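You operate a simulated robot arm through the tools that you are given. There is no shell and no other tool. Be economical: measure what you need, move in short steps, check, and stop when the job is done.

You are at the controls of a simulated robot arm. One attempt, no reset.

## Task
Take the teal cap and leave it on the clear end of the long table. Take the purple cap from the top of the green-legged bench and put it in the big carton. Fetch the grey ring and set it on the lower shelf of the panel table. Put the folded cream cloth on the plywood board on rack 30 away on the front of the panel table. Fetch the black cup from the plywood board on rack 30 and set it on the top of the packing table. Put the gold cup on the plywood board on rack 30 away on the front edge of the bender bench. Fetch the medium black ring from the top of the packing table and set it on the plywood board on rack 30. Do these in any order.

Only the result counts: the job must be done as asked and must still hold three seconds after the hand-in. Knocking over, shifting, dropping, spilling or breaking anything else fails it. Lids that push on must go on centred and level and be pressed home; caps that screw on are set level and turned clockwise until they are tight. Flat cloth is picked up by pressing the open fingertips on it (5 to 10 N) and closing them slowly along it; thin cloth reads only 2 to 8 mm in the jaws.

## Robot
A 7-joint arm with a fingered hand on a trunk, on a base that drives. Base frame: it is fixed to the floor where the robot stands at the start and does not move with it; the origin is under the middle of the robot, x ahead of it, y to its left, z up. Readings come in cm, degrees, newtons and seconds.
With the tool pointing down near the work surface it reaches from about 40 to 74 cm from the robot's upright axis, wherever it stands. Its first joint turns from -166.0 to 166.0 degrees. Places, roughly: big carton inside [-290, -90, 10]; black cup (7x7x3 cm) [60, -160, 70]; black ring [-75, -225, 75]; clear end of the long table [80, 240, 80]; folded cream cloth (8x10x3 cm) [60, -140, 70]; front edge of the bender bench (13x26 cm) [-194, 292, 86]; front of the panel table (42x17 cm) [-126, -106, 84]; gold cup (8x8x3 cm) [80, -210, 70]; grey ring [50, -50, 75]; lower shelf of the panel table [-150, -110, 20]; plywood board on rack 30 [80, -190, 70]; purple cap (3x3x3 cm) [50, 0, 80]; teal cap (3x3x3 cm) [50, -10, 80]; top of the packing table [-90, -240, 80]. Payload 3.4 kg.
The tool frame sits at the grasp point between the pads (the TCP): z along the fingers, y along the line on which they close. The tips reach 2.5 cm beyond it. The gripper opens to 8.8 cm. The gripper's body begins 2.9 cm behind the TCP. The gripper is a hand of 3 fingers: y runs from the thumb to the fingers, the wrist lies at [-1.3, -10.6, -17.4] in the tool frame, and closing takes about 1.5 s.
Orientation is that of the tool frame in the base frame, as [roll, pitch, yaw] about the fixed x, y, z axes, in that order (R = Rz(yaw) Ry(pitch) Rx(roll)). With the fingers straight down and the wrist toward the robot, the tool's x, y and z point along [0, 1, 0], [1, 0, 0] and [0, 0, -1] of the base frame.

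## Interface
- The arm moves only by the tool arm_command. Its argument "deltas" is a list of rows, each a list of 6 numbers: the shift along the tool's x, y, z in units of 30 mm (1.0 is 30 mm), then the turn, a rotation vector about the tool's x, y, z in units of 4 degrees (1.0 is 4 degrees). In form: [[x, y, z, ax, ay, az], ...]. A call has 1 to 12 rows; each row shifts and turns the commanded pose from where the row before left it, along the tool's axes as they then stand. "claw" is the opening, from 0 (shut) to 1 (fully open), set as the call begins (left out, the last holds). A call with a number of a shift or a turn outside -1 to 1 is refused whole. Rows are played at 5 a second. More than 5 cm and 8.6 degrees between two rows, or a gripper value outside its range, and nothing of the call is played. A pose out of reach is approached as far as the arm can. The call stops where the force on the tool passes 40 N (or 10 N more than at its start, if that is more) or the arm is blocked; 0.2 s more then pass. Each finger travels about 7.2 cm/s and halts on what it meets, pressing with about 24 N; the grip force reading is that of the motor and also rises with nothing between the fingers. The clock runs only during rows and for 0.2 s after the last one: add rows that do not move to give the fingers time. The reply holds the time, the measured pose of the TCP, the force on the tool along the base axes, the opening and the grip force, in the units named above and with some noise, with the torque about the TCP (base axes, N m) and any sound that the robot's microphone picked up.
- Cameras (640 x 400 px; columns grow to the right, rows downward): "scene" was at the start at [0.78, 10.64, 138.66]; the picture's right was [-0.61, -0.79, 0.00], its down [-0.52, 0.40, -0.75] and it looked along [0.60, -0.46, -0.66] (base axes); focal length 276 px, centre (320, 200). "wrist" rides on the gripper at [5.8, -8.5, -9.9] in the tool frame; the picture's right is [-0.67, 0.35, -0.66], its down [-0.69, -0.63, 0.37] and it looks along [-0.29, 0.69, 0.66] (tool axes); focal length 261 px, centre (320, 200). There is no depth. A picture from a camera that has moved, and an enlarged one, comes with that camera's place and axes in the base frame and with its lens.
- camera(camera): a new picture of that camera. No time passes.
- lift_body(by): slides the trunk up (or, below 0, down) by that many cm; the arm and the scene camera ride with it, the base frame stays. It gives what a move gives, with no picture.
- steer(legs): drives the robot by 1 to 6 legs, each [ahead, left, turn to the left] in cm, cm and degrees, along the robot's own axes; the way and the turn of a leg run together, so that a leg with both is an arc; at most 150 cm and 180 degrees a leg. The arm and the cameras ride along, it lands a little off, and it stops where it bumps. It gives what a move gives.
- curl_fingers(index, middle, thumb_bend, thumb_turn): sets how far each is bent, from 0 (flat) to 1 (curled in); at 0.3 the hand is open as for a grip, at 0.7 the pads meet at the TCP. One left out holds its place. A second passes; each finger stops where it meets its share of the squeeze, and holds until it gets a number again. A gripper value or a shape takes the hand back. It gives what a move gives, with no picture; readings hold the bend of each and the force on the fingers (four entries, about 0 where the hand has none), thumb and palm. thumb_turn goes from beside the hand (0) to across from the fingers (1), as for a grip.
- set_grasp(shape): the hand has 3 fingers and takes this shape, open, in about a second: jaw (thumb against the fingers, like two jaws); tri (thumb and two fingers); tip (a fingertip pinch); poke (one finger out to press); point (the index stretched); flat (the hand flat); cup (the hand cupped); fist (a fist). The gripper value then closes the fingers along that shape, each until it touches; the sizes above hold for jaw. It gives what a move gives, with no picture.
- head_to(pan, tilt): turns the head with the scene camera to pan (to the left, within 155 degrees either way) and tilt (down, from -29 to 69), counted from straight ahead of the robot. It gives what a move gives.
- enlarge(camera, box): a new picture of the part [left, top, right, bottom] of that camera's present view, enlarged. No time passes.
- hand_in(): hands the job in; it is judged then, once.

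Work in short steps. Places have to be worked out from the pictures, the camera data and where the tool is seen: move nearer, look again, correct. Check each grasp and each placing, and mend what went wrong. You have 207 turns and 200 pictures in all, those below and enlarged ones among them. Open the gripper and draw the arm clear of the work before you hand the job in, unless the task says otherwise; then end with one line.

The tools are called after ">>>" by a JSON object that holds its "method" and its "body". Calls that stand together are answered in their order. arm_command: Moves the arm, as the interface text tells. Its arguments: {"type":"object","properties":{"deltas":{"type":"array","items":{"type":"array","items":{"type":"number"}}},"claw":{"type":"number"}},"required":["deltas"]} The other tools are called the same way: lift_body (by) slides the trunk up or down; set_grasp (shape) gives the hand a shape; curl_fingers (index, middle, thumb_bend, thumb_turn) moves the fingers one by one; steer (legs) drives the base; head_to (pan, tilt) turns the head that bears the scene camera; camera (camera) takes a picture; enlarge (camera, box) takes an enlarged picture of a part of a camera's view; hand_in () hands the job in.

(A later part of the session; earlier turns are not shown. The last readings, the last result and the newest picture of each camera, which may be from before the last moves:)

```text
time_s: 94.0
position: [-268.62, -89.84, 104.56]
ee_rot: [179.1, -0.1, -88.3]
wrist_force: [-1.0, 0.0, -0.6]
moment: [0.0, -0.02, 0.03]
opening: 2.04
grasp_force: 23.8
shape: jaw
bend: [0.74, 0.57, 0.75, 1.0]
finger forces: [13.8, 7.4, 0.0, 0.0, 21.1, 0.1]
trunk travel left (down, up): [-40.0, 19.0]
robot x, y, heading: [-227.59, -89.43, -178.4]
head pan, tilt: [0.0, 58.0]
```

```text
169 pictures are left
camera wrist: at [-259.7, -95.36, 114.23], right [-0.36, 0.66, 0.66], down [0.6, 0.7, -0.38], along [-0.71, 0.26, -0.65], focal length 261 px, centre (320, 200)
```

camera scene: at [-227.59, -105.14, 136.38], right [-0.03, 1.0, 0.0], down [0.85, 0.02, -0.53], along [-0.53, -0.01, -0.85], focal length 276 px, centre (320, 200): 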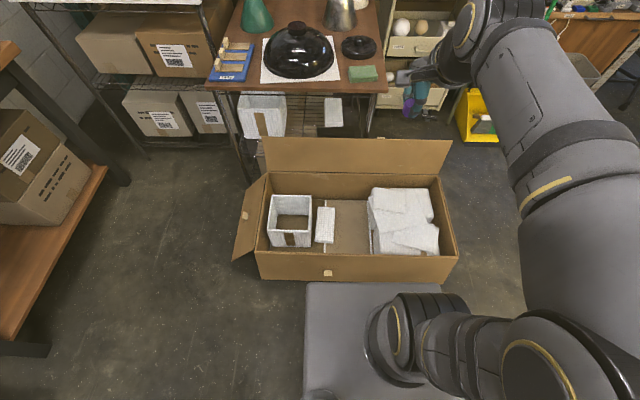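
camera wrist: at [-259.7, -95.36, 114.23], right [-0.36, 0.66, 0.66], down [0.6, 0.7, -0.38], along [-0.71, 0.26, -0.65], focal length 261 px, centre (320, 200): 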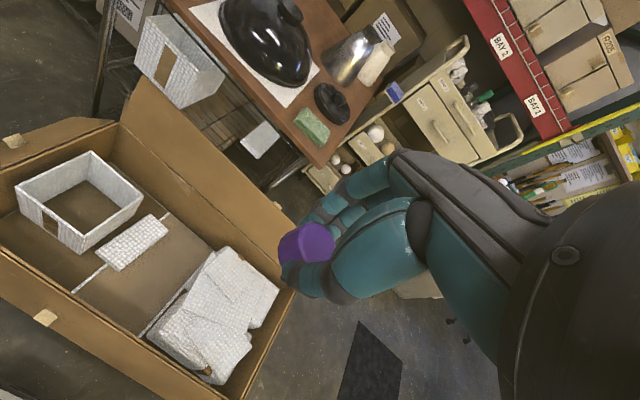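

The clear carton floor is at about (-293.5,-91.5). I'll lower the trunk fully, then extend over that spot.

>>> {"method": "lift_body", "body": {"by": -40}}

>>> {"method": "arm_command", "body": {"deltas": [[0.06, 1, 0, 0, 0, 0], [0.06, 1, 0, 0, 0, 0], [0.06, 1, 0, 0, 0, 0], [0, 1, 0, 0, 0, 0], [0, 1, 0, 0, 0, 0], [0, 1, 0, 0, 0, 0], [0, 1, 0, 0, 0, 0], [0, 1, 0, 0, 0, 0], [0, 0.1, 1, 0, 0, 0], [0, 0, 1, 0, 0, 0], [0, 0, 1, 0, 0, 0]]}}

>>> {"method": "camera", "body": {"camera": "wrist"}}

>>> {"method": "camera", "body": {"camera": "scene"}}

```text
time_s: 97.8
position: [-268.52, -89.67, 64.53]
ee_rot: [179.0, -0.1, -88.1]
wrist_force: [-0.6, -0.6, 0.2]
moment: [0.0, -0.01, -0.01]
opening: 2.06
grasp_force: 23.9
shape: jaw
bend: [0.74, 0.57, 0.75, 1.0]
finger forces: [13.9, 7.5, 0.1, 0.0, 21.1, 0.1]
trunk travel left (down, up): [0.0, 59.0]
robot x, y, heading: [-227.22, -89.06, -178.4]
head pan, tilt: [0.0, 58.0]
```

```text
time_s: 100.2
position: [-293.03, -91.2, 55.86]
ee_rot: [179.0, -0.2, -88.1]
wrist_force: [0.2, -0.4, 0.2]
moment: [0.02, 0.01, 0.0]
opening: 2.04
grasp_force: 24.6
shape: jaw
bend: [0.74, 0.57, 0.75, 1.0]
finger forces: [13.8, 7.2, 0.1, 0.0, 20.9, 0.1]
trunk travel left (down, up): [0.0, 59.0]
robot x, y, heading: [-227.21, -89.42, -178.6]
head pan, tilt: [0.0, 58.0]
```

```text
168 pictures are left
camera wrist: at [-284.13, -96.74, 65.64], right [-0.36, 0.66, 0.66], down [0.6, 0.7, -0.38], along [-0.71, 0.26, -0.65], focal length 261 px, centre (320, 200)
```

wrist: 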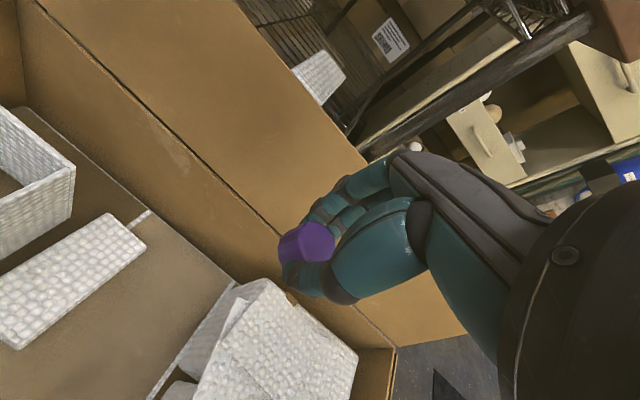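

```text
167 pictures are left
camera scene: at [-227.59, -105.13, 96.38], right [-0.03, 1.0, 0.0], down [0.85, 0.02, -0.53], along [-0.53, -0.01, -0.85], focal length 276 px, centre (320, 200)
```

scene: 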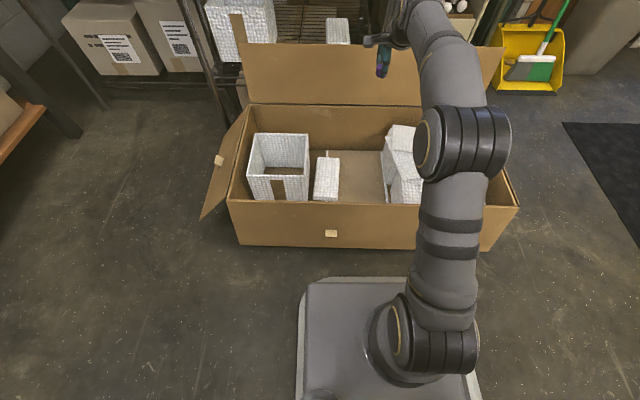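

The spot under the tool is bare carton floor. I'll lower into the carton, shifted 2 cm away from the packet.

>>> {"method": "arm_command", "body": {"deltas": [[0.3, 0, 1, 0, 0, 0], [0.3, 0, 1, 0, 0, 0], [0, 0, 1, 0, 0, 0], [0, 0, 1, 0, 0, 0], [0, 0, 1, 0, 0, 0], [0, 0, 1, 0, 0, 0], [0, 0, 1, 0, 0, 0], [0, 0, 1, 0, 0, 0], [0, 0, 1, 0, 0, 0], [0, 0, 1, 0, 0, 0]]}}

>>> {"method": "camera", "body": {"camera": "wrist"}}

>>> {"method": "camera", "body": {"camera": "scene"}}

```text
time_s: 102.5
position: [-293.32, -93.11, 25.93]
ee_rot: [179.0, -0.2, -88.1]
wrist_force: [0.0, -0.1, -0.8]
moment: [0.0, -0.02, 0.03]
opening: 2.02
grasp_force: 23.8
shape: jaw
bend: [0.74, 0.57, 0.75, 1.0]
finger forces: [13.7, 7.5, 0.0, 0.0, 20.8, 0.1]
trunk travel left (down, up): [0.0, 59.0]
robot x, y, heading: [-226.97, -89.02, -178.8]
head pan, tilt: [0.0, 58.0]
```

```text
166 pictures are left
camera wrist: at [-284.37, -98.61, 35.66], right [-0.36, 0.66, 0.66], down [0.6, 0.7, -0.38], along [-0.71, 0.26, -0.65], focal length 261 px, centre (320, 200)
```

wrist: 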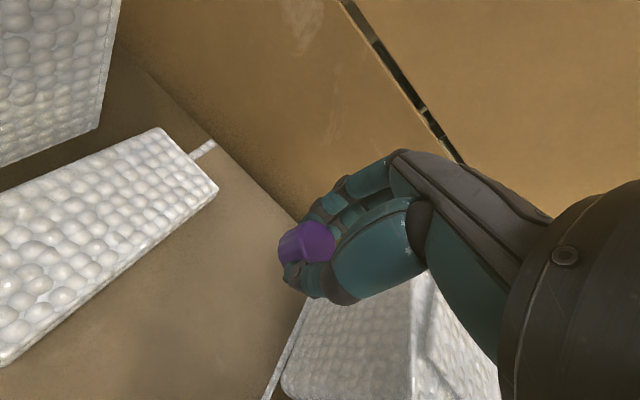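

```text
165 pictures are left
camera scene: at [-227.59, -105.13, 96.38], right [-0.03, 1.0, 0.0], down [0.85, 0.02, -0.53], along [-0.53, -0.01, -0.85], focal length 276 px, centre (320, 200)
```

scene: 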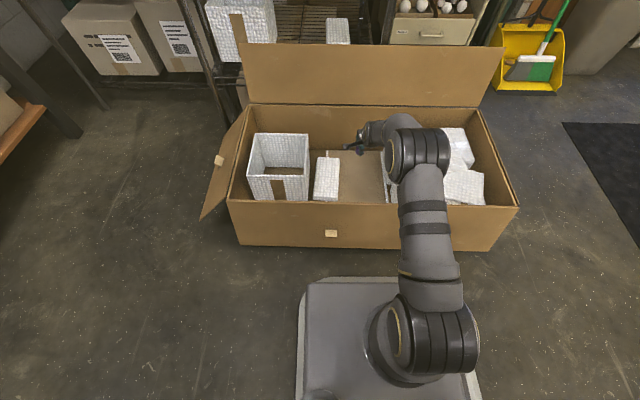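

>>> {"method": "arm_command", "body": {"deltas": [[0, 0, 0.8, 0, 0, 0], [0, 0, 0.8, 0, 0, 0], [0, 0, 0.7, 0, 0, 0], [0, 0, 0.7, 0, 0, 0], [0, 0, 0.6, 0, 0, 0]]}}

>>> {"method": "camera", "body": {"camera": "wrist"}}

>>> {"method": "camera", "body": {"camera": "scene"}}

```text
time_s: 103.7
position: [-293.47, -93.16, 15.17]
ee_rot: [179.0, -0.3, -88.2]
wrist_force: [0.3, -0.5, -0.5]
moment: [0.0, -0.02, 0.03]
opening: 2.02
grasp_force: 23.8
shape: jaw
bend: [0.74, 0.57, 0.75, 1.0]
finger forces: [13.8, 7.6, 0.0, 0.0, 20.8, 0.0]
trunk travel left (down, up): [0.0, 59.0]
robot x, y, heading: [-226.81, -89.35, -178.3]
head pan, tilt: [0.0, 58.0]
```

```text
164 pictures are left
camera wrist: at [-284.76, -98.66, 24.93], right [-0.36, 0.66, 0.66], down [0.6, 0.7, -0.38], along [-0.71, 0.26, -0.65], focal length 261 px, centre (320, 200)
```

wrist: 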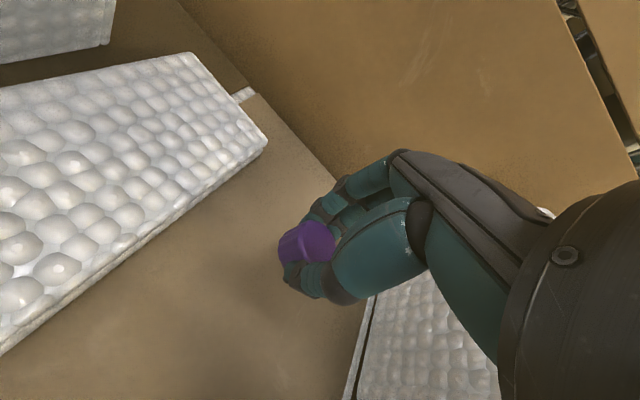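

```text
163 pictures are left
camera scene: at [-227.59, -105.13, 96.38], right [-0.03, 1.0, 0.0], down [0.85, 0.02, -0.53], along [-0.53, -0.01, -0.85], focal length 276 px, centre (320, 200)
```

scene: 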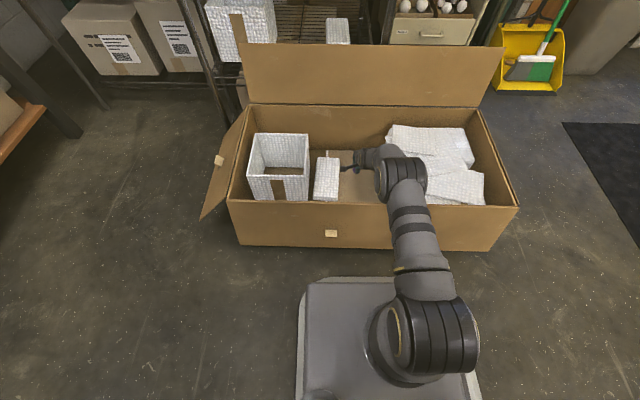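

The forearm still clears the front wall. I'll go a little lower and then release the cap onto the carton floor.

>>> {"method": "arm_command", "body": {"deltas": [[0, 0, 0.4, 0, 0, 0], [0, 0, 0.4, 0, 0, 0], [0, 0, 0.4, 0, 0, 0], [0, 0, 0.4, 0, 0, 0], [0, 0, 0, 0, 0, 0]]}}

>>> {"method": "enlarge", "body": {"camera": "scene", "box": [300, 100, 500, 260]}}

```text
time_s: 104.8
position: [-293.78, -93.16, 10.44]
ee_rot: [179.0, -0.3, -88.3]
wrist_force: [0.6, 0.0, -0.3]
moment: [-0.01, -0.03, 0.02]
opening: 2.01
grasp_force: 24.1
shape: jaw
bend: [0.74, 0.57, 0.75, 1.0]
finger forces: [13.8, 7.7, 0.0, 0.0, 20.9, 0.0]
trunk travel left (down, up): [0.0, 59.0]
robot x, y, heading: [-227.15, -89.53, -178.2]
head pan, tilt: [0.0, 58.0]
```

```text
2.50 times, centred on (400, 180) of scene
camera zoom: at [-227.6, -105.13, 96.38], right [-0.03, 1.0, 0.0], down [0.85, 0.02, -0.53], along [-0.53, -0.01, -0.85], focal length 691 px, centre (120, 250)
```

zoom: 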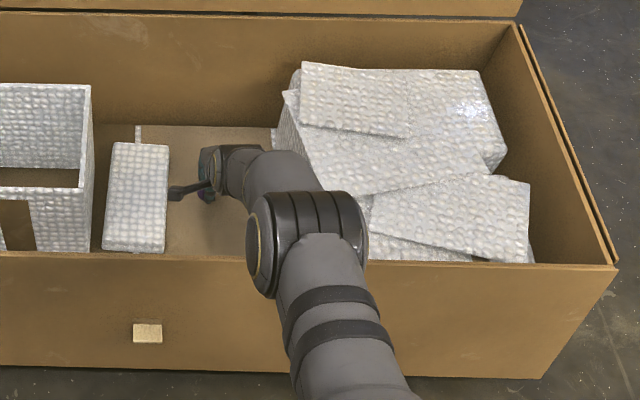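

No contact. Now I release.

>>> {"method": "arm_command", "body": {"deltas": [[0, 0, 0, 0, 0, 0], [0, 0, 0, 0, 0, 0], [0, 0, 0, 0, 0, 0], [0, 0, 0, 0, 0, 0], [0, 0, 0, 0, 0, 0]], "claw": 0.8}}

>>> {"method": "camera", "body": {"camera": "wrist"}}

>>> {"method": "arm_command", "body": {"deltas": [[0, 0, -0.8, 0, 0, 0], [0, 0, -1, 0, 0, 0], [0, 0, -1, 0, 0, 0], [0, 0, -1, 0, 0, 0], [0, 0, -1, 0, 0, 0], [0, 0, -1, 0, 0, 0], [0, 0, -1, 0, 0, 0], [0, 0, -1, 0, 0, 0], [0, 0, -1, 0, 0, 0], [0, 0, -1, 0, 0, 0], [0, 0, -1, 0, 0, 0], [0, 0, -1, 0, 0, 0]]}}

>>> {"method": "camera", "body": {"camera": "wrist"}}

```text
time_s: 106.0
position: [-293.71, -93.1, 10.39]
ee_rot: [179.0, -0.2, -88.3]
wrist_force: [0.0, -0.1, 0.8]
moment: [0.0, -0.02, 0.0]
opening: 7.01
grasp_force: 0.1
shape: jaw
bend: [0.27, 0.34, 0.49, 0.99]
finger forces: [0.0, 0.0, 0.1, 0.0, 0.0, 0.0]
trunk travel left (down, up): [0.0, 59.0]
robot x, y, heading: [-226.98, -89.52, -178.5]
head pan, tilt: [0.0, 58.0]
```

```text
161 pictures are left
camera wrist: at [-284.88, -98.71, 20.18], right [-0.36, 0.66, 0.66], down [0.6, 0.7, -0.38], along [-0.71, 0.26, -0.65], focal length 261 px, centre (320, 200)
```

wrist: 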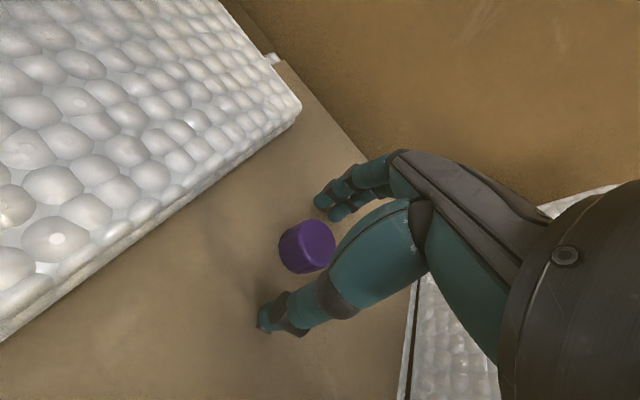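

```text
time_s: 108.7
position: [-292.88, -93.0, 45.68]
ee_rot: [179.1, -0.2, -88.0]
wrist_force: [1.2, -0.2, 0.0]
moment: [0.0, -0.03, -0.02]
opening: 7.03
grasp_force: 0.0
shape: jaw
bend: [0.27, 0.34, 0.49, 0.99]
finger forces: [0.1, 0.1, 0.1, 0.0, 0.1, 0.1]
trunk travel left (down, up): [0.0, 59.0]
robot x, y, heading: [-227.29, -89.35, -178.5]
head pan, tilt: [0.0, 58.0]
```

```text
160 pictures are left
camera wrist: at [-284.05, -98.51, 55.48], right [-0.36, 0.66, 0.66], down [0.6, 0.7, -0.38], along [-0.71, 0.26, -0.65], focal length 261 px, centre (320, 200)
```

wrist: 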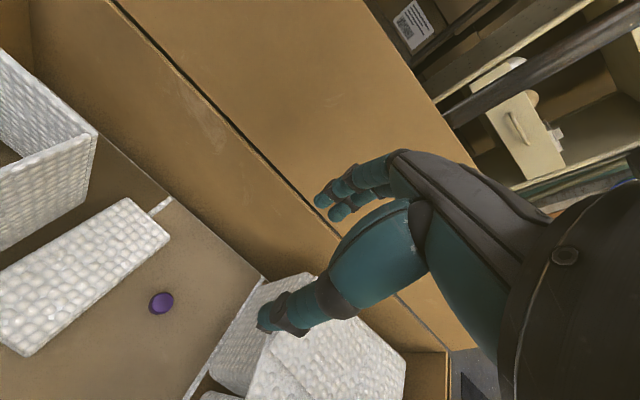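

The purple cap rests on the carton floor. I'll retract, raise the trunk, and drive back to the bench for the grey ring at about (51.5,-63).

>>> {"method": "arm_command", "body": {"deltas": [[0, 0, -1, 0, 0, 0], [0, 0, -1, 0, 0, 0], [0, 0, -1, 0, 0, 0], [0, -1, -0.5, 0, 0, 0], [0, -1, 0, 0, 0, 0], [0, -1, 0, 0, 0, 0], [0, -1, 0, 0, 0, 0], [0, -1, 0, 0, 0, 0], [0, -1, 0, 0, 0, 0], [0, -1, 0, 0, 0, 0], [0, -1, 0, 0, 0, 0]]}}

>>> {"method": "lift_body", "body": {"by": 45}}

>>> {"method": "steer", "body": {"legs": [[0, -80, 0], [-120, 0, 0], [-50, 0, 0], [0, 0, 90], [0, 0, 88.5], [0, -50, 0]]}}

>>> {"method": "head_to", "body": {"pan": -10, "tilt": 35}}

>>> {"method": "camera", "body": {"camera": "scene"}}

```text
time_s: 111.0
position: [-268.85, -92.33, 55.84]
ee_rot: [179.0, -0.2, -88.1]
wrist_force: [0.3, -0.9, -0.6]
moment: [0.0, 0.01, 0.01]
opening: 7.01
grasp_force: 0.0
shape: jaw
bend: [0.27, 0.34, 0.49, 0.99]
finger forces: [0.0, 0.0, 0.0, 0.0, 0.0, 0.0]
trunk travel left (down, up): [0.0, 59.0]
robot x, y, heading: [-226.9, -89.38, -178.5]
head pan, tilt: [0.0, 58.0]
```

```text
refused: 45 is not a number from -40 to 40
```

```text
time_s: 134.1
position: [-10.15, -46.87, 55.83]
ee_rot: [179.1, -0.1, 95.8]
wrist_force: [-1.3, -0.2, 0.3]
moment: [-0.03, -0.02, -0.01]
opening: 7.02
grasp_force: 0.1
shape: jaw
bend: [0.27, 0.34, 0.49, 0.99]
finger forces: [0.0, 0.0, 0.0, 0.1, 0.0, 0.0]
trunk travel left (down, up): [0.0, 59.0]
robot x, y, heading: [-51.64, -52.88, 5.6]
head pan, tilt: [0.0, 58.0]
```

```text
time_s: 134.9
position: [-10.1, -46.95, 55.95]
ee_rot: [179.1, -0.1, 95.8]
wrist_force: [0.2, 1.0, 0.0]
moment: [-0.03, 0.02, 0.0]
opening: 7.03
grasp_force: 0.0
shape: jaw
bend: [0.27, 0.34, 0.49, 0.99]
finger forces: [0.1, 0.1, 0.1, 0.0, 0.0, 0.1]
trunk travel left (down, up): [0.0, 59.0]
robot x, y, heading: [-51.37, -52.79, 5.5]
head pan, tilt: [-10.0, 35.0]
```

```text
159 pictures are left
camera scene: at [-50.07, -38.46, 99.56], right [-0.08, -1.0, 0.0], down [-0.57, 0.04, -0.82], along [0.82, -0.06, -0.57], focal length 276 px, centre (320, 200)
```

scene: 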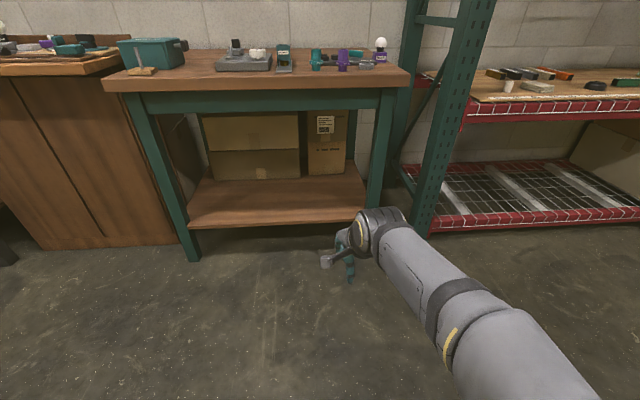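

The trunk lift was refused because 40 is the most per call, but the drive was clear. I'll raise it now, straighten and approach.

>>> {"method": "lift_body", "body": {"by": 40}}

>>> {"method": "lift_body", "body": {"by": 10}}

>>> {"method": "steer", "body": {"legs": [[0, 0, -5.5], [0, -4, 0], [49, 0, 0]]}}

>>> {"method": "head_to", "body": {"pan": -5, "tilt": 45}}

>>> {"method": "camera", "body": {"camera": "scene"}}

>>> {"method": "camera", "body": {"camera": "wrist"}}

```text
time_s: 138.8
position: [-9.98, -46.98, 95.88]
ee_rot: [179.0, -0.1, 95.8]
wrist_force: [0.4, 0.8, 0.1]
moment: [-0.05, 0.03, 0.0]
opening: 7.02
grasp_force: 0.0
shape: jaw
bend: [0.27, 0.34, 0.49, 0.99]
finger forces: [0.0, 0.0, 0.0, 0.1, 0.0, 0.0]
trunk travel left (down, up): [-40.0, 19.0]
robot x, y, heading: [-51.55, -52.83, 5.7]
head pan, tilt: [-10.0, 35.0]
```

```text
time_s: 140.1
position: [-10.14, -46.99, 105.9]
ee_rot: [179.1, -0.3, 95.8]
wrist_force: [0.4, 0.9, 0.3]
moment: [-0.01, 0.01, -0.01]
opening: 7.02
grasp_force: 0.1
shape: jaw
bend: [0.27, 0.34, 0.49, 0.99]
finger forces: [0.0, 0.0, 0.0, 0.0, 0.0, 0.0]
trunk travel left (down, up): [-50.0, 9.0]
robot x, y, heading: [-51.44, -52.67, 5.5]
head pan, tilt: [-10.0, 35.0]
```

```text
time_s: 143.9
position: [38.32, -55.27, 105.87]
ee_rot: [179.0, -0.3, 90.0]
wrist_force: [-0.7, 0.7, -0.4]
moment: [-0.01, 0.02, 0.0]
opening: 7.01
grasp_force: 0.2
shape: jaw
bend: [0.27, 0.34, 0.49, 0.99]
finger forces: [0.0, 0.1, 0.0, 0.1, 0.0, 0.1]
trunk travel left (down, up): [-50.0, 9.0]
robot x, y, heading: [-3.54, -57.12, -0.3]
head pan, tilt: [-10.0, 35.0]
```

```text
time_s: 144.7
position: [38.27, -55.27, 105.78]
ee_rot: [178.9, -0.2, 89.9]
wrist_force: [-0.1, -0.2, 0.0]
moment: [0.0, 0.02, 0.02]
opening: 7.04
grasp_force: 0.0
shape: jaw
bend: [0.27, 0.34, 0.49, 0.99]
finger forces: [0.1, 0.1, 0.1, 0.0, 0.0, 0.1]
trunk travel left (down, up): [-50.0, 9.0]
robot x, y, heading: [-3.73, -56.88, -0.5]
head pan, tilt: [-5.0, 45.0]
```

```text
158 pictures are left
camera scene: at [-1.19, -41.98, 148.09], right [-0.09, -1.0, 0.0], down [-0.7, 0.07, -0.71], along [0.7, -0.07, -0.71], focal length 276 px, centre (320, 200)
```

scene: 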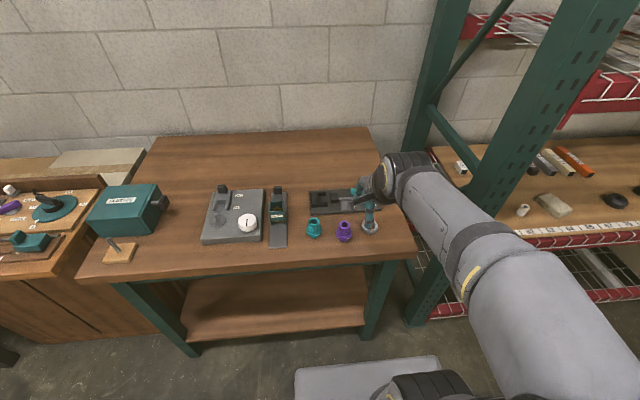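

```text
157 pictures are left
camera wrist: at [29.68, -49.63, 115.6], right [0.34, -0.67, 0.66], down [-0.62, -0.68, -0.38], along [0.71, -0.28, -0.65], focal length 261 px, centre (320, 200)
```

wrist: 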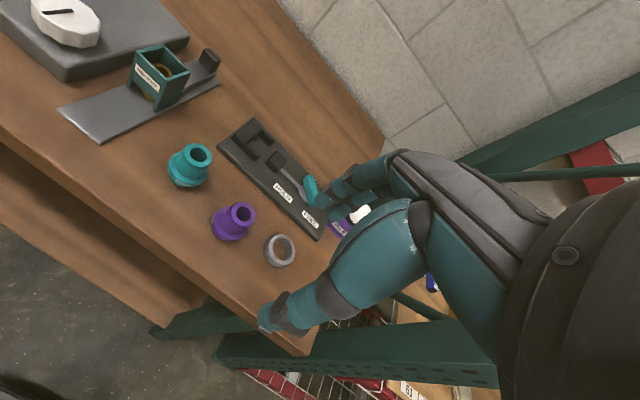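

>>> {"method": "enlarge", "body": {"camera": "wrist", "box": [200, 180, 340, 300]}}

>>> {"method": "enlarge", "body": {"camera": "scene", "box": [290, 170, 430, 260]}}

```text
3.33 times, centred on (270, 240) of wrist
camera zoom: at [29.68, -49.63, 115.6], right [0.34, -0.67, 0.66], down [-0.62, -0.68, -0.38], along [0.71, -0.28, -0.65], focal length 869 px, centre (487, 67)
```

zoom: 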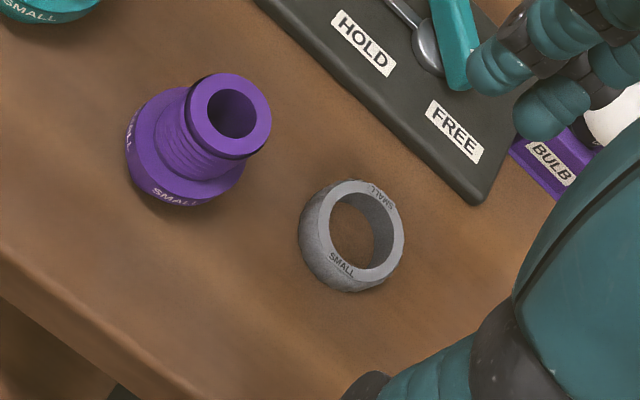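

```text
4.44 times, centred on (360, 215) of scene
camera zoom: at [-1.19, -41.98, 148.09], right [-0.09, -1.0, 0.0], down [-0.7, 0.07, -0.71], along [0.7, -0.07, -0.71], focal length 1228 px, centre (142, 133)
```

zoom: 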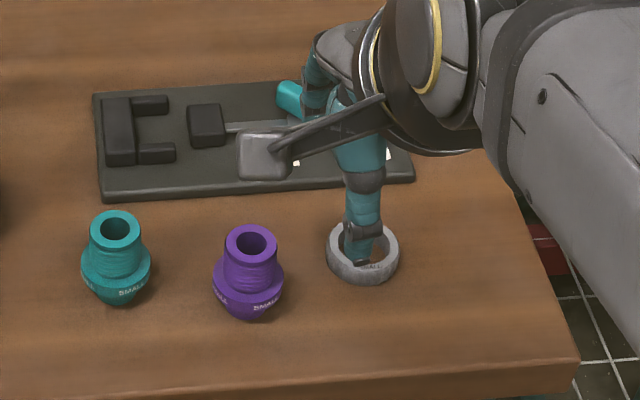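

The grey ring is at about (50.8,-62.1), about 4.8 cm across and low, with the tool board starting at x≈57.5. I'll move over it and lower to z 90.

>>> {"method": "arm_command", "body": {"deltas": [[-0.45, 0.81, 0, 0, 0, 0], [-0.45, 0.81, 0, 0, 0, 0], [-0.45, 0.81, 0, 0, 0, 0], [-0.45, 0.81, 0, 0, 0, 0], [-0.45, 0.81, 0, 0, 0, 0], [0, 0, 1, 0, 0, 0], [0, 0, 1, 0, 0, 0], [0, 0, 1, 0, 0, 0], [0, 0, 1, 0, 0, 0], [0, 0, 1, 0, 0, 0], [0, 0, 0.27, 0, 0, 0]], "claw": 0.85}}

>>> {"method": "camera", "body": {"camera": "wrist"}}

>>> {"method": "enlarge", "body": {"camera": "scene", "box": [290, 150, 450, 270]}}

```text
time_s: 147.1
position: [50.82, -62.16, 89.98]
ee_rot: [179.0, -0.2, 89.9]
wrist_force: [0.4, 0.3, -0.5]
moment: [-0.02, -0.01, 0.02]
opening: 7.45
grasp_force: 0.1
shape: jaw
bend: [0.27, 0.33, 0.43, 0.99]
finger forces: [0.0, 0.0, 0.0, 0.0, 0.0, 0.1]
trunk travel left (down, up): [-50.0, 9.0]
robot x, y, heading: [-3.37, -57.34, -0.4]
head pan, tilt: [-5.0, 45.0]
```

```text
154 pictures are left
camera wrist: at [42.26, -56.41, 99.8], right [0.34, -0.67, 0.66], down [-0.62, -0.68, -0.38], along [0.71, -0.28, -0.65], focal length 261 px, centre (320, 200)
```

wrist: 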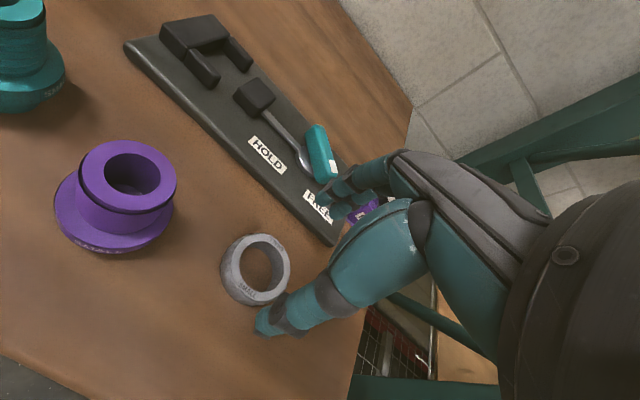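

```text
3.33 times, centred on (370, 210) of scene
camera zoom: at [-1.18, -41.98, 148.09], right [-0.09, -1.0, 0.0], down [-0.7, 0.07, -0.71], along [0.7, -0.07, -0.71], focal length 921 px, centre (153, 167)
```

zoom: 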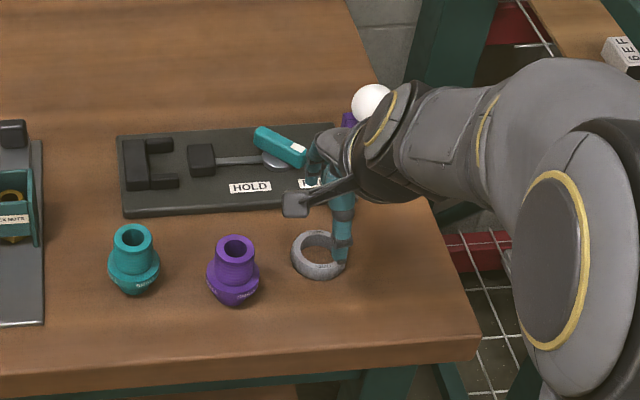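

The ring centre is about (50.4,-62.0) and the board edge is x≈58.4, so there is room. I'll descend to 84.8 and close.

>>> {"method": "arm_command", "body": {"deltas": [[0.05, -0.15, 0.8, 0, 0, 0], [0, 0, 0.6, 0, 0, 0], [0, 0, 0.35, 0, 0, 0], [0, 0, 0, 0, 0, 0]]}}

>>> {"method": "arm_command", "body": {"deltas": [[0, 0, 0, 0, 0, 0], [0, 0, 0, 0, 0, 0], [0, 0, 0, 0, 0, 0], [0, 0, 0, 0, 0, 0], [0, 0, 0, 0, 0, 0], [0, 0, 0, 0, 0, 0]], "claw": 0}}

>>> {"method": "camera", "body": {"camera": "wrist"}}

```text
time_s: 148.1
position: [50.4, -61.89, 84.99]
ee_rot: [178.9, -0.2, 89.9]
wrist_force: [-0.5, -0.1, -0.7]
moment: [-0.01, 0.0, 0.0]
opening: 7.45
grasp_force: 0.0
shape: jaw
bend: [0.27, 0.33, 0.43, 0.99]
finger forces: [0.0, 0.0, 0.1, 0.1, 0.0, 0.0]
trunk travel left (down, up): [-50.0, 9.0]
robot x, y, heading: [-3.21, -57.05, -0.3]
head pan, tilt: [-5.0, 45.0]
```

```text
time_s: 149.4
position: [50.36, -61.93, 84.94]
ee_rot: [179.0, -0.2, 90.0]
wrist_force: [0.4, 0.1, 0.0]
moment: [0.03, -0.02, 0.02]
opening: 4.05
grasp_force: 23.9
shape: jaw
bend: [0.74, 0.47, 0.7, 1.0]
finger forces: [13.3, 8.3, 0.0, 0.0, 20.3, 0.1]
trunk travel left (down, up): [-50.0, 9.0]
robot x, y, heading: [-3.42, -57.13, -0.5]
head pan, tilt: [-5.0, 45.0]
```

```text
152 pictures are left
camera wrist: at [41.78, -56.22, 94.68], right [0.34, -0.67, 0.66], down [-0.62, -0.68, -0.38], along [0.71, -0.28, -0.65], focal length 261 px, centre (320, 200)
```

wrist: 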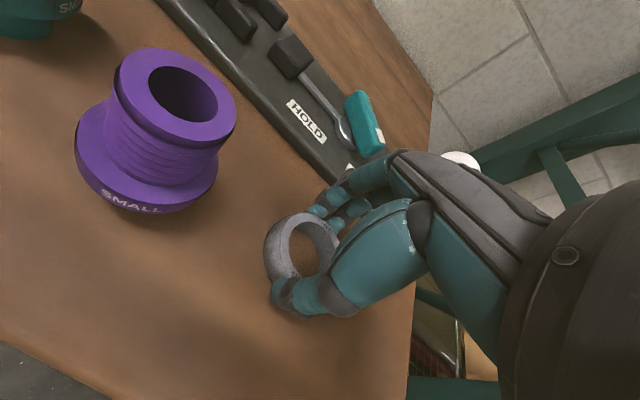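

The grey ring is gripped. I'll lift it, retract and drive to the front of the panel table.

>>> {"method": "arm_command", "body": {"deltas": [[0, 0, -0.3, 0, 0, 0], [0, 0, -1, 0, 0, 0], [0, 0, -1, 0, 0, 0], [0, 0, -1, 0, 0, 0], [0, 0, -1, 0, 0, 0], [0, 0, -1, 0, 0, 0], [0, 0, -1, 0, 0, 0], [0.5, -0.9, 0, 0, 0, 0], [0.5, -0.9, 0, 0, 0, 0], [0.5, -0.9, 0, 0, 0, 0], [0, -0.9, 0, 0, 0, 0]]}}

>>> {"method": "steer", "body": {"legs": [[-50, 0, 0], [0, 0, 90], [0, 0, 90], [0, 46, 0]]}}

>>> {"method": "head_to", "body": {"pan": 0, "tilt": 45}}

>>> {"method": "camera", "body": {"camera": "scene"}}

>>> {"method": "camera", "body": {"camera": "wrist"}}

```text
time_s: 151.8
position: [39.51, -57.39, 103.54]
ee_rot: [179.0, -0.2, 90.0]
wrist_force: [-0.4, -0.1, 0.1]
moment: [0.02, 0.01, -0.01]
opening: 4.02
grasp_force: 24.3
shape: jaw
bend: [0.74, 0.47, 0.71, 1.0]
finger forces: [13.3, 8.7, 0.1, 0.0, 20.3, 0.1]
trunk travel left (down, up): [-50.0, 9.0]
robot x, y, heading: [-3.12, -57.32, -0.2]
head pan, tilt: [-5.0, 45.0]
```

```text
time_s: 164.7
position: [-98.3, -99.68, 103.61]
ee_rot: [179.0, -0.2, -91.9]
wrist_force: [-1.1, 0.0, 0.0]
moment: [0.0, -0.01, 0.02]
opening: 3.94
grasp_force: 24.2
shape: jaw
bend: [0.74, 0.47, 0.71, 1.0]
finger forces: [13.3, 8.5, 0.0, 0.0, 19.8, 0.0]
trunk travel left (down, up): [-50.0, 9.0]
robot x, y, heading: [-55.17, -101.66, 177.9]
head pan, tilt: [-5.0, 45.0]
```

```text
time_s: 165.3
position: [-98.37, -99.73, 103.5]
ee_rot: [179.0, -0.1, -91.9]
wrist_force: [0.1, 0.7, -0.1]
moment: [-0.03, 0.0, 0.02]
opening: 3.95
grasp_force: 23.7
shape: jaw
bend: [0.74, 0.47, 0.71, 1.0]
finger forces: [13.2, 8.6, 0.0, 0.0, 19.8, 0.0]
trunk travel left (down, up): [-50.0, 9.0]
robot x, y, heading: [-55.41, -101.64, 177.7]
head pan, tilt: [0.0, 45.0]
```

```text
151 pictures are left
camera scene: at [-58.08, -117.34, 148.09], right [0.04, 1.0, 0.0], down [0.71, -0.03, -0.71], along [-0.71, 0.03, -0.71], focal length 276 px, centre (320, 200)
```

scene: 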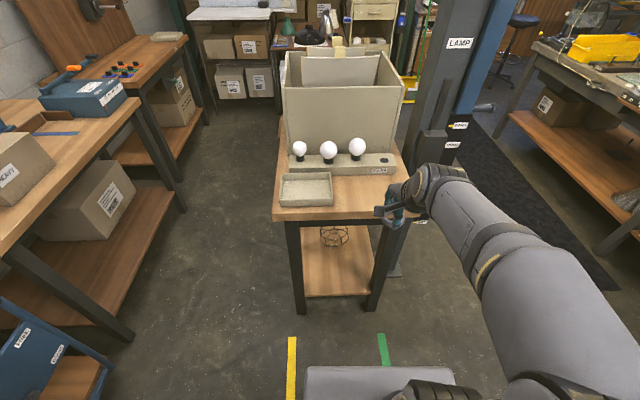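

```text
150 pictures are left
camera wrist: at [-89.85, -105.87, 113.32], right [-0.31, 0.68, 0.66], down [0.65, 0.66, -0.38], along [-0.7, 0.31, -0.65], focal length 261 px, centre (320, 200)
```

wrist: 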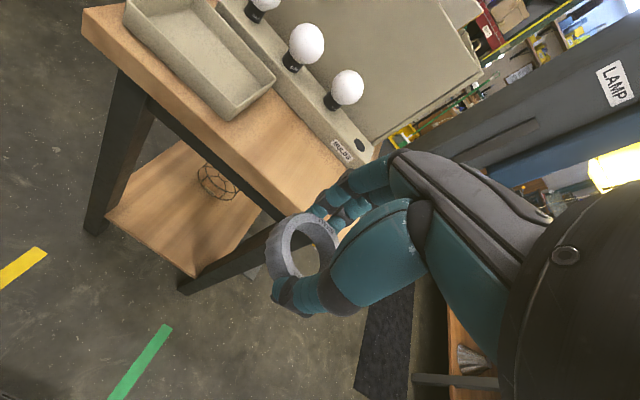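

The shelf is at z≈20, front edge x≈-121, y -122..-91, with only a wire cage further back. I'll lower the trunk and hand in front of the table before reaching in.

>>> {"method": "lift_body", "body": {"by": -40}}

>>> {"method": "lift_body", "body": {"by": -10}}

>>> {"method": "arm_command", "body": {"deltas": [[0.5, 0, 1, 0, 0, 0], [0.5, 0, 1, 0, 0, 0], [0.5, 0, 1, 0, 0, 0], [0.5, 0, 1, 0, 0, 0], [0, 0, 1, 0, 0, 0], [0, 0, 1, 0, 0, 0], [0, 0, 1, 0, 0, 0], [0, 0, 0.5, 0, 0, 0]]}}

>>> {"method": "camera", "body": {"camera": "wrist"}}

>>> {"method": "camera", "body": {"camera": "scene"}}

```text
time_s: 169.2
position: [-98.34, -99.69, 63.61]
ee_rot: [178.9, -0.2, -91.8]
wrist_force: [-0.6, 0.8, 0.4]
moment: [0.01, 0.0, 0.0]
opening: 3.96
grasp_force: 24.2
shape: jaw
bend: [0.74, 0.47, 0.71, 1.0]
finger forces: [13.2, 8.6, 0.0, 0.1, 19.8, 0.0]
trunk travel left (down, up): [-10.0, 49.0]
robot x, y, heading: [-55.43, -101.54, 177.9]
head pan, tilt: [0.0, 45.0]
```

```text
time_s: 170.5
position: [-98.26, -99.75, 53.5]
ee_rot: [179.0, -0.2, -92.0]
wrist_force: [0.0, -0.3, -0.4]
moment: [-0.02, 0.0, -0.01]
opening: 3.95
grasp_force: 23.4
shape: jaw
bend: [0.74, 0.47, 0.71, 1.0]
finger forces: [13.1, 8.6, 0.1, 0.1, 19.8, 0.1]
trunk travel left (down, up): [0.0, 59.0]
robot x, y, heading: [-55.57, -101.5, 177.7]
head pan, tilt: [0.0, 45.0]
```

```text
time_s: 172.3
position: [-99.13, -105.92, 31.17]
ee_rot: [179.0, -0.2, -91.8]
wrist_force: [0.0, 0.3, -0.2]
moment: [-0.03, 0.0, 0.04]
opening: 3.85
grasp_force: 24.5
shape: jaw
bend: [0.74, 0.47, 0.71, 1.0]
finger forces: [12.8, 9.0, 0.0, 0.1, 19.8, 0.1]
trunk travel left (down, up): [0.0, 59.0]
robot x, y, heading: [-55.31, -101.5, 177.6]
head pan, tilt: [0.0, 45.0]
```

```text
149 pictures are left
camera wrist: at [-90.55, -112.04, 40.83], right [-0.31, 0.68, 0.66], down [0.64, 0.66, -0.38], along [-0.7, 0.31, -0.65], focal length 261 px, centre (320, 200)
```

wrist: 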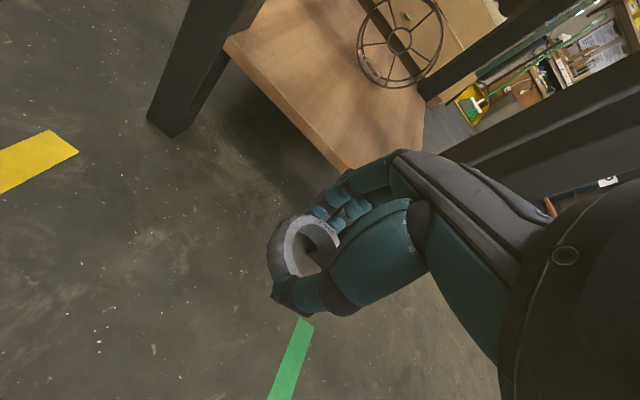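

```text
148 pictures are left
camera scene: at [-58.08, -117.35, 98.09], right [0.04, 1.0, 0.0], down [0.71, -0.03, -0.71], along [-0.71, 0.03, -0.71], focal length 276 px, centre (320, 200)
```

scene: 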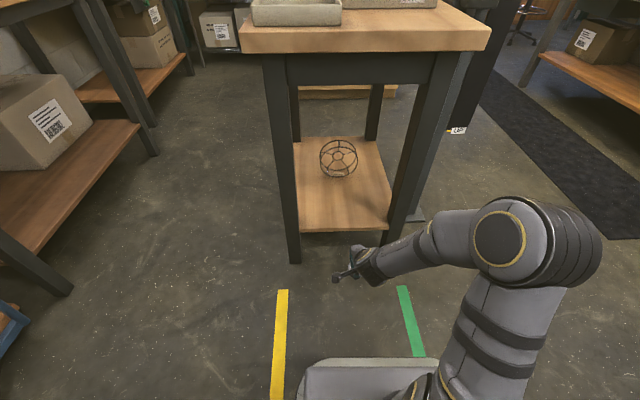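

The elbow stays in front of the table. I'll shift slightly left and ahead so the arm goes between the legs.

>>> {"method": "steer", "body": {"legs": [[0, 5, 2], [13, 0, 0]]}}

>>> {"method": "camera", "body": {"camera": "scene"}}

>>> {"method": "camera", "body": {"camera": "wrist"}}

```text
time_s: 174.1
position: [-111.78, -112.11, 31.06]
ee_rot: [179.0, -0.2, -90.0]
wrist_force: [-0.7, -0.5, 0.3]
moment: [-0.01, -0.02, 0.0]
opening: 3.88
grasp_force: 24.0
shape: jaw
bend: [0.74, 0.47, 0.71, 1.0]
finger forces: [12.7, 9.0, 0.0, 0.0, 19.8, 0.0]
trunk travel left (down, up): [0.0, 59.0]
robot x, y, heading: [-68.43, -106.19, 179.8]
head pan, tilt: [0.0, 45.0]
```

```text
147 pictures are left
camera scene: at [-70.57, -122.37, 98.09], right [0.01, 1.0, 0.0], down [0.71, -0.01, -0.71], along [-0.71, 0.01, -0.71], focal length 276 px, centre (320, 200)
```

scene: 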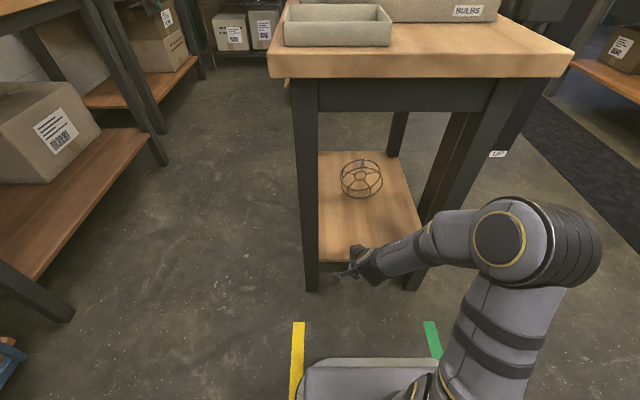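

```text
146 pictures are left
camera wrist: at [-103.18, -118.04, 40.84], right [-0.34, 0.67, 0.66], down [0.62, 0.68, -0.38], along [-0.71, 0.28, -0.65], focal length 261 px, centre (320, 200)
```

wrist: 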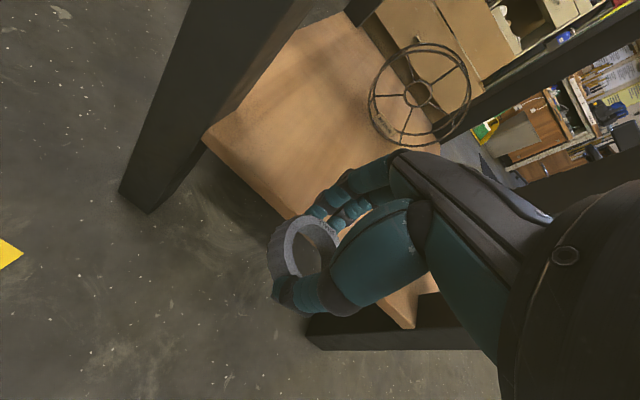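

>>> {"method": "arm_command", "body": {"deltas": [[-0.3, 0.9, 0, 0, 0, 0], [-0.3, 0.9, 0, 0, 0, 0], [-0.2, 0.9, 0, 0, 0, 0], [0, 0.9, 0, 0, 0, 0], [0, 0.9, 0, 0, 0, 0], [0, 0.9, 0, 0, 0, 0], [0, 0.9, 0.5, 0, 0, 0], [0, 0, 0.5, 0, 0, 0]]}}

>>> {"method": "camera", "body": {"camera": "scene"}}

>>> {"method": "camera", "body": {"camera": "wrist"}}

```text
time_s: 175.9
position: [-131.16, -109.91, 28.43]
ee_rot: [179.0, -0.2, -90.3]
wrist_force: [0.6, -0.4, -0.2]
moment: [0.02, 0.01, 0.01]
opening: 3.87
grasp_force: 23.6
shape: jaw
bend: [0.74, 0.47, 0.71, 1.0]
finger forces: [12.6, 9.1, 0.0, 0.1, 19.8, 0.0]
trunk travel left (down, up): [0.0, 59.0]
robot x, y, heading: [-68.52, -106.14, 179.7]
head pan, tilt: [0.0, 45.0]
```

```text
145 pictures are left
camera scene: at [-70.56, -122.36, 98.09], right [0.01, 1.0, 0.0], down [0.71, -0.01, -0.71], along [-0.71, 0.01, -0.71], focal length 276 px, centre (320, 200)
```

scene: 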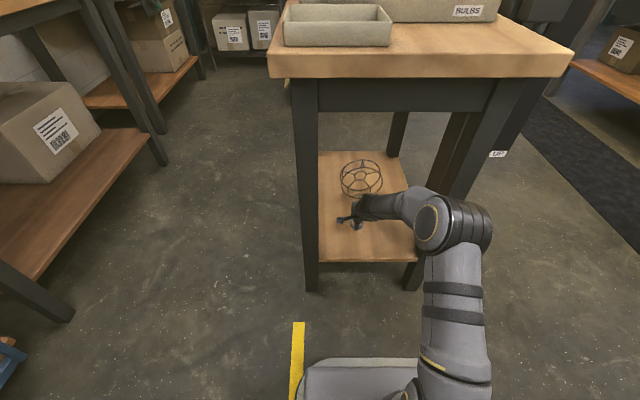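

```text
144 pictures are left
camera wrist: at [-122.41, -115.77, 38.18], right [-0.33, 0.67, 0.66], down [0.62, 0.68, -0.38], along [-0.71, 0.28, -0.65], focal length 261 px, centre (320, 200)
```

wrist: 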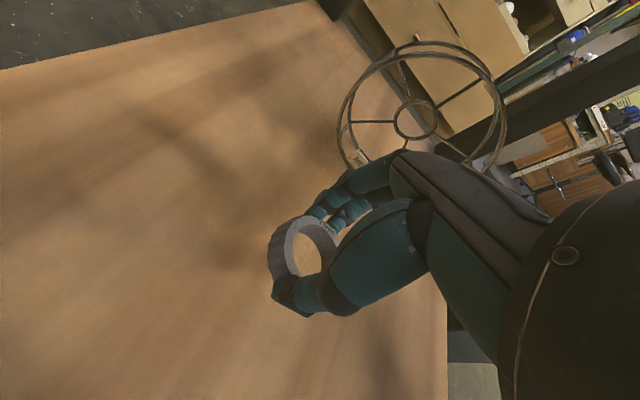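

The ring is over bare shelf. I'll lower it in small steps to contact.

>>> {"method": "arm_command", "body": {"deltas": [[0, 0, 0.6, 0, 0, 0], [0, 0, 0.6, 0, 0, 0], [0, 0, 0.1, 0, 0, 0], [0, 0, 0, 0, 0, 0]]}}

>>> {"method": "arm_command", "body": {"deltas": [[0, 0, 0.1, 0, 0, 0], [0, 0, 0.1, 0, 0, 0], [0, 0, 0.1, 0, 0, 0]]}}

```text
time_s: 176.9
position: [-130.96, -109.93, 24.72]
ee_rot: [178.8, -0.1, -90.1]
wrist_force: [1.5, -1.2, 18.0]
moment: [0.06, -0.03, -0.02]
opening: 3.92
grasp_force: 24.3
shape: jaw
bend: [0.75, 0.47, 0.71, 1.0]
finger forces: [14.2, 10.0, 0.0, 0.0, 23.6, 0.1]
trunk travel left (down, up): [0.0, 59.0]
robot x, y, heading: [-68.51, -106.36, 179.7]
head pan, tilt: [0.0, 45.0]
```

```text
time_s: 177.5
position: [-131.3, -109.94, 24.76]
ee_rot: [178.2, -0.3, -90.1]
wrist_force: [7.0, -0.5, 25.0]
moment: [0.04, -0.35, -0.03]
opening: 3.93
grasp_force: 24.2
shape: jaw
bend: [0.75, 0.48, 0.71, 1.0]
finger forces: [12.5, 8.8, 0.0, 0.1, 26.4, 0.0]
trunk travel left (down, up): [0.0, 59.0]
robot x, y, heading: [-68.61, -106.4, 179.6]
head pan, tilt: [0.0, 45.0]
stopped in row 2: the force on the tool passed its limit at 43 N (the readings are from after the stop); the commanded pose is now the measured one
```

Contact with the shelf is at z 24.7. I'll ease off slightly, open, then rise a few centimetres and look.

>>> {"method": "arm_command", "body": {"deltas": [[0, 0, -0.05, 0, 0, 0], [0, 0, 0, 0, 0, 0]]}}

>>> {"method": "arm_command", "body": {"deltas": [[0, 0, -0.05, 0, 0, 0], [0, 0, 0, 0, 0, 0], [0, 0, 0, 0, 0, 0], [0, 0, 0, 0, 0, 0], [0, 0, -0.5, 0, 0, 0], [0, 0, -0.9, 0, 0, 0]], "claw": 0.9}}

>>> {"method": "camera", "body": {"camera": "wrist"}}

```text
time_s: 178.1
position: [-131.21, -109.96, 24.71]
ee_rot: [178.4, -0.3, -90.0]
wrist_force: [0.3, -0.6, 19.8]
moment: [-0.01, -0.08, 0.0]
opening: 4.01
grasp_force: 24.3
shape: jaw
bend: [0.75, 0.48, 0.72, 1.0]
finger forces: [14.7, 10.2, 0.0, 0.1, 22.2, 0.0]
trunk travel left (down, up): [0.0, 59.0]
robot x, y, heading: [-68.34, -106.72, 179.5]
head pan, tilt: [0.0, 45.0]
```

```text
time_s: 179.5
position: [-131.22, -109.83, 28.96]
ee_rot: [178.6, -0.3, -90.1]
wrist_force: [-0.6, -0.8, -0.7]
moment: [0.04, -0.03, -0.01]
opening: 7.92
grasp_force: 0.0
shape: jaw
bend: [0.29, 0.32, 0.34, 0.98]
finger forces: [0.0, 0.0, 0.0, 0.1, 0.0, 0.0]
trunk travel left (down, up): [0.0, 59.0]
robot x, y, heading: [-68.2, -106.32, 179.5]
head pan, tilt: [0.0, 45.0]
```

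```text
143 pictures are left
camera wrist: at [-122.48, -115.66, 38.62], right [-0.33, 0.67, 0.66], down [0.62, 0.68, -0.38], along [-0.71, 0.28, -0.65], focal length 261 px, centre (320, 200)
```

wrist: 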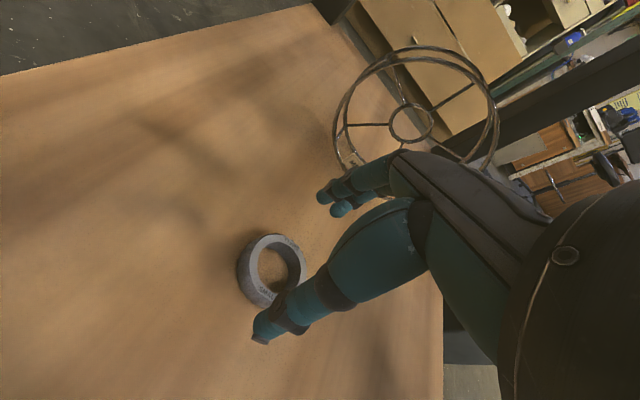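

The ring lies flat on the shelf. I'll back the arm out, reverse, turn to the rack, and look at the board.

>>> {"method": "arm_command", "body": {"deltas": [[0, 0, -0.8, 0, 0, 0], [0, -1, 0, 0, 0, 0], [0, -1, 0, 0, 0, 0], [0, -1, 0, 0, 0, 0], [0, -1, 0, 0, 0, 0], [0, -1, 0, 0, 0, 0], [0, -1, 0, 0, 0, 0], [0, -0.6, 0, 0, 0, 0]]}}

>>> {"method": "steer", "body": {"legs": [[-27, 0, 0], [0, 0, 90], [0, 0, 90.5], [0, -33, 0]]}}

>>> {"method": "lift_body", "body": {"by": 40}}

>>> {"method": "lift_body", "body": {"by": 15}}

>>> {"method": "head_to", "body": {"pan": 0, "tilt": 30}}

>>> {"method": "camera", "body": {"camera": "scene"}}

```text
time_s: 181.3
position: [-111.11, -109.72, 30.54]
ee_rot: [178.6, -0.4, -90.1]
wrist_force: [0.0, -0.2, -0.7]
moment: [-0.01, -0.01, 0.04]
opening: 7.91
grasp_force: 0.0
shape: jaw
bend: [0.29, 0.32, 0.34, 0.98]
finger forces: [0.0, 0.1, 0.0, 0.1, 0.0, 0.0]
trunk travel left (down, up): [0.0, 59.0]
robot x, y, heading: [-68.56, -106.64, 179.7]
head pan, tilt: [0.0, 45.0]
```

```text
time_s: 192.6
position: [0.79, -137.86, 30.69]
ee_rot: [178.5, -0.3, 88.2]
wrist_force: [0.2, 0.2, 0.0]
moment: [-0.01, -0.02, -0.02]
opening: 7.91
grasp_force: 0.0
shape: jaw
bend: [0.29, 0.32, 0.34, 0.98]
finger forces: [0.0, 0.1, 0.0, 0.1, 0.0, 0.1]
trunk travel left (down, up): [0.0, 59.0]
robot x, y, heading: [-41.98, -139.8, -1.9]
head pan, tilt: [0.0, 45.0]
```

```text
time_s: 196.4
position: [0.69, -137.83, 70.62]
ee_rot: [178.5, -0.4, 88.3]
wrist_force: [-0.2, 0.7, 0.8]
moment: [0.04, 0.02, -0.01]
opening: 7.92
grasp_force: 0.1
shape: jaw
bend: [0.29, 0.32, 0.34, 0.98]
finger forces: [0.0, 0.1, 0.0, 0.1, 0.0, 0.0]
trunk travel left (down, up): [-40.0, 19.0]
robot x, y, heading: [-41.89, -139.8, -2.1]
head pan, tilt: [0.0, 45.0]
```

```text
time_s: 198.2
position: [0.87, -137.88, 85.57]
ee_rot: [178.7, -0.3, 88.3]
wrist_force: [0.1, 0.1, 0.1]
moment: [-0.01, -0.01, 0.01]
opening: 7.9
grasp_force: 0.0
shape: jaw
bend: [0.29, 0.32, 0.34, 0.98]
finger forces: [0.0, 0.1, 0.0, 0.0, 0.0, 0.0]
trunk travel left (down, up): [-55.0, 4.0]
robot x, y, heading: [-42.18, -139.68, -1.9]
head pan, tilt: [0.0, 45.0]
```

```text
time_s: 199.0
position: [0.71, -137.86, 85.67]
ee_rot: [178.5, -0.3, 88.3]
wrist_force: [0.2, 0.2, 0.9]
moment: [-0.01, -0.03, -0.03]
opening: 7.92
grasp_force: 0.1
shape: jaw
bend: [0.29, 0.32, 0.34, 0.98]
finger forces: [0.0, 0.0, 0.1, 0.1, 0.0, 0.0]
trunk travel left (down, up): [-55.0, 4.0]
robot x, y, heading: [-41.95, -139.73, -2.0]
head pan, tilt: [0.0, 30.0]
```

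```text
142 pictures are left
camera scene: at [-38.41, -124.13, 155.34], right [-0.04, -1.0, 0.0], down [-0.5, 0.02, -0.87], along [0.87, -0.03, -0.5], focal length 276 px, centre (320, 200)
```

scene: 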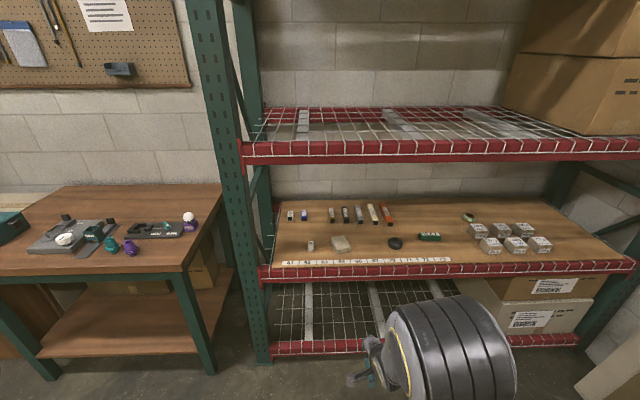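

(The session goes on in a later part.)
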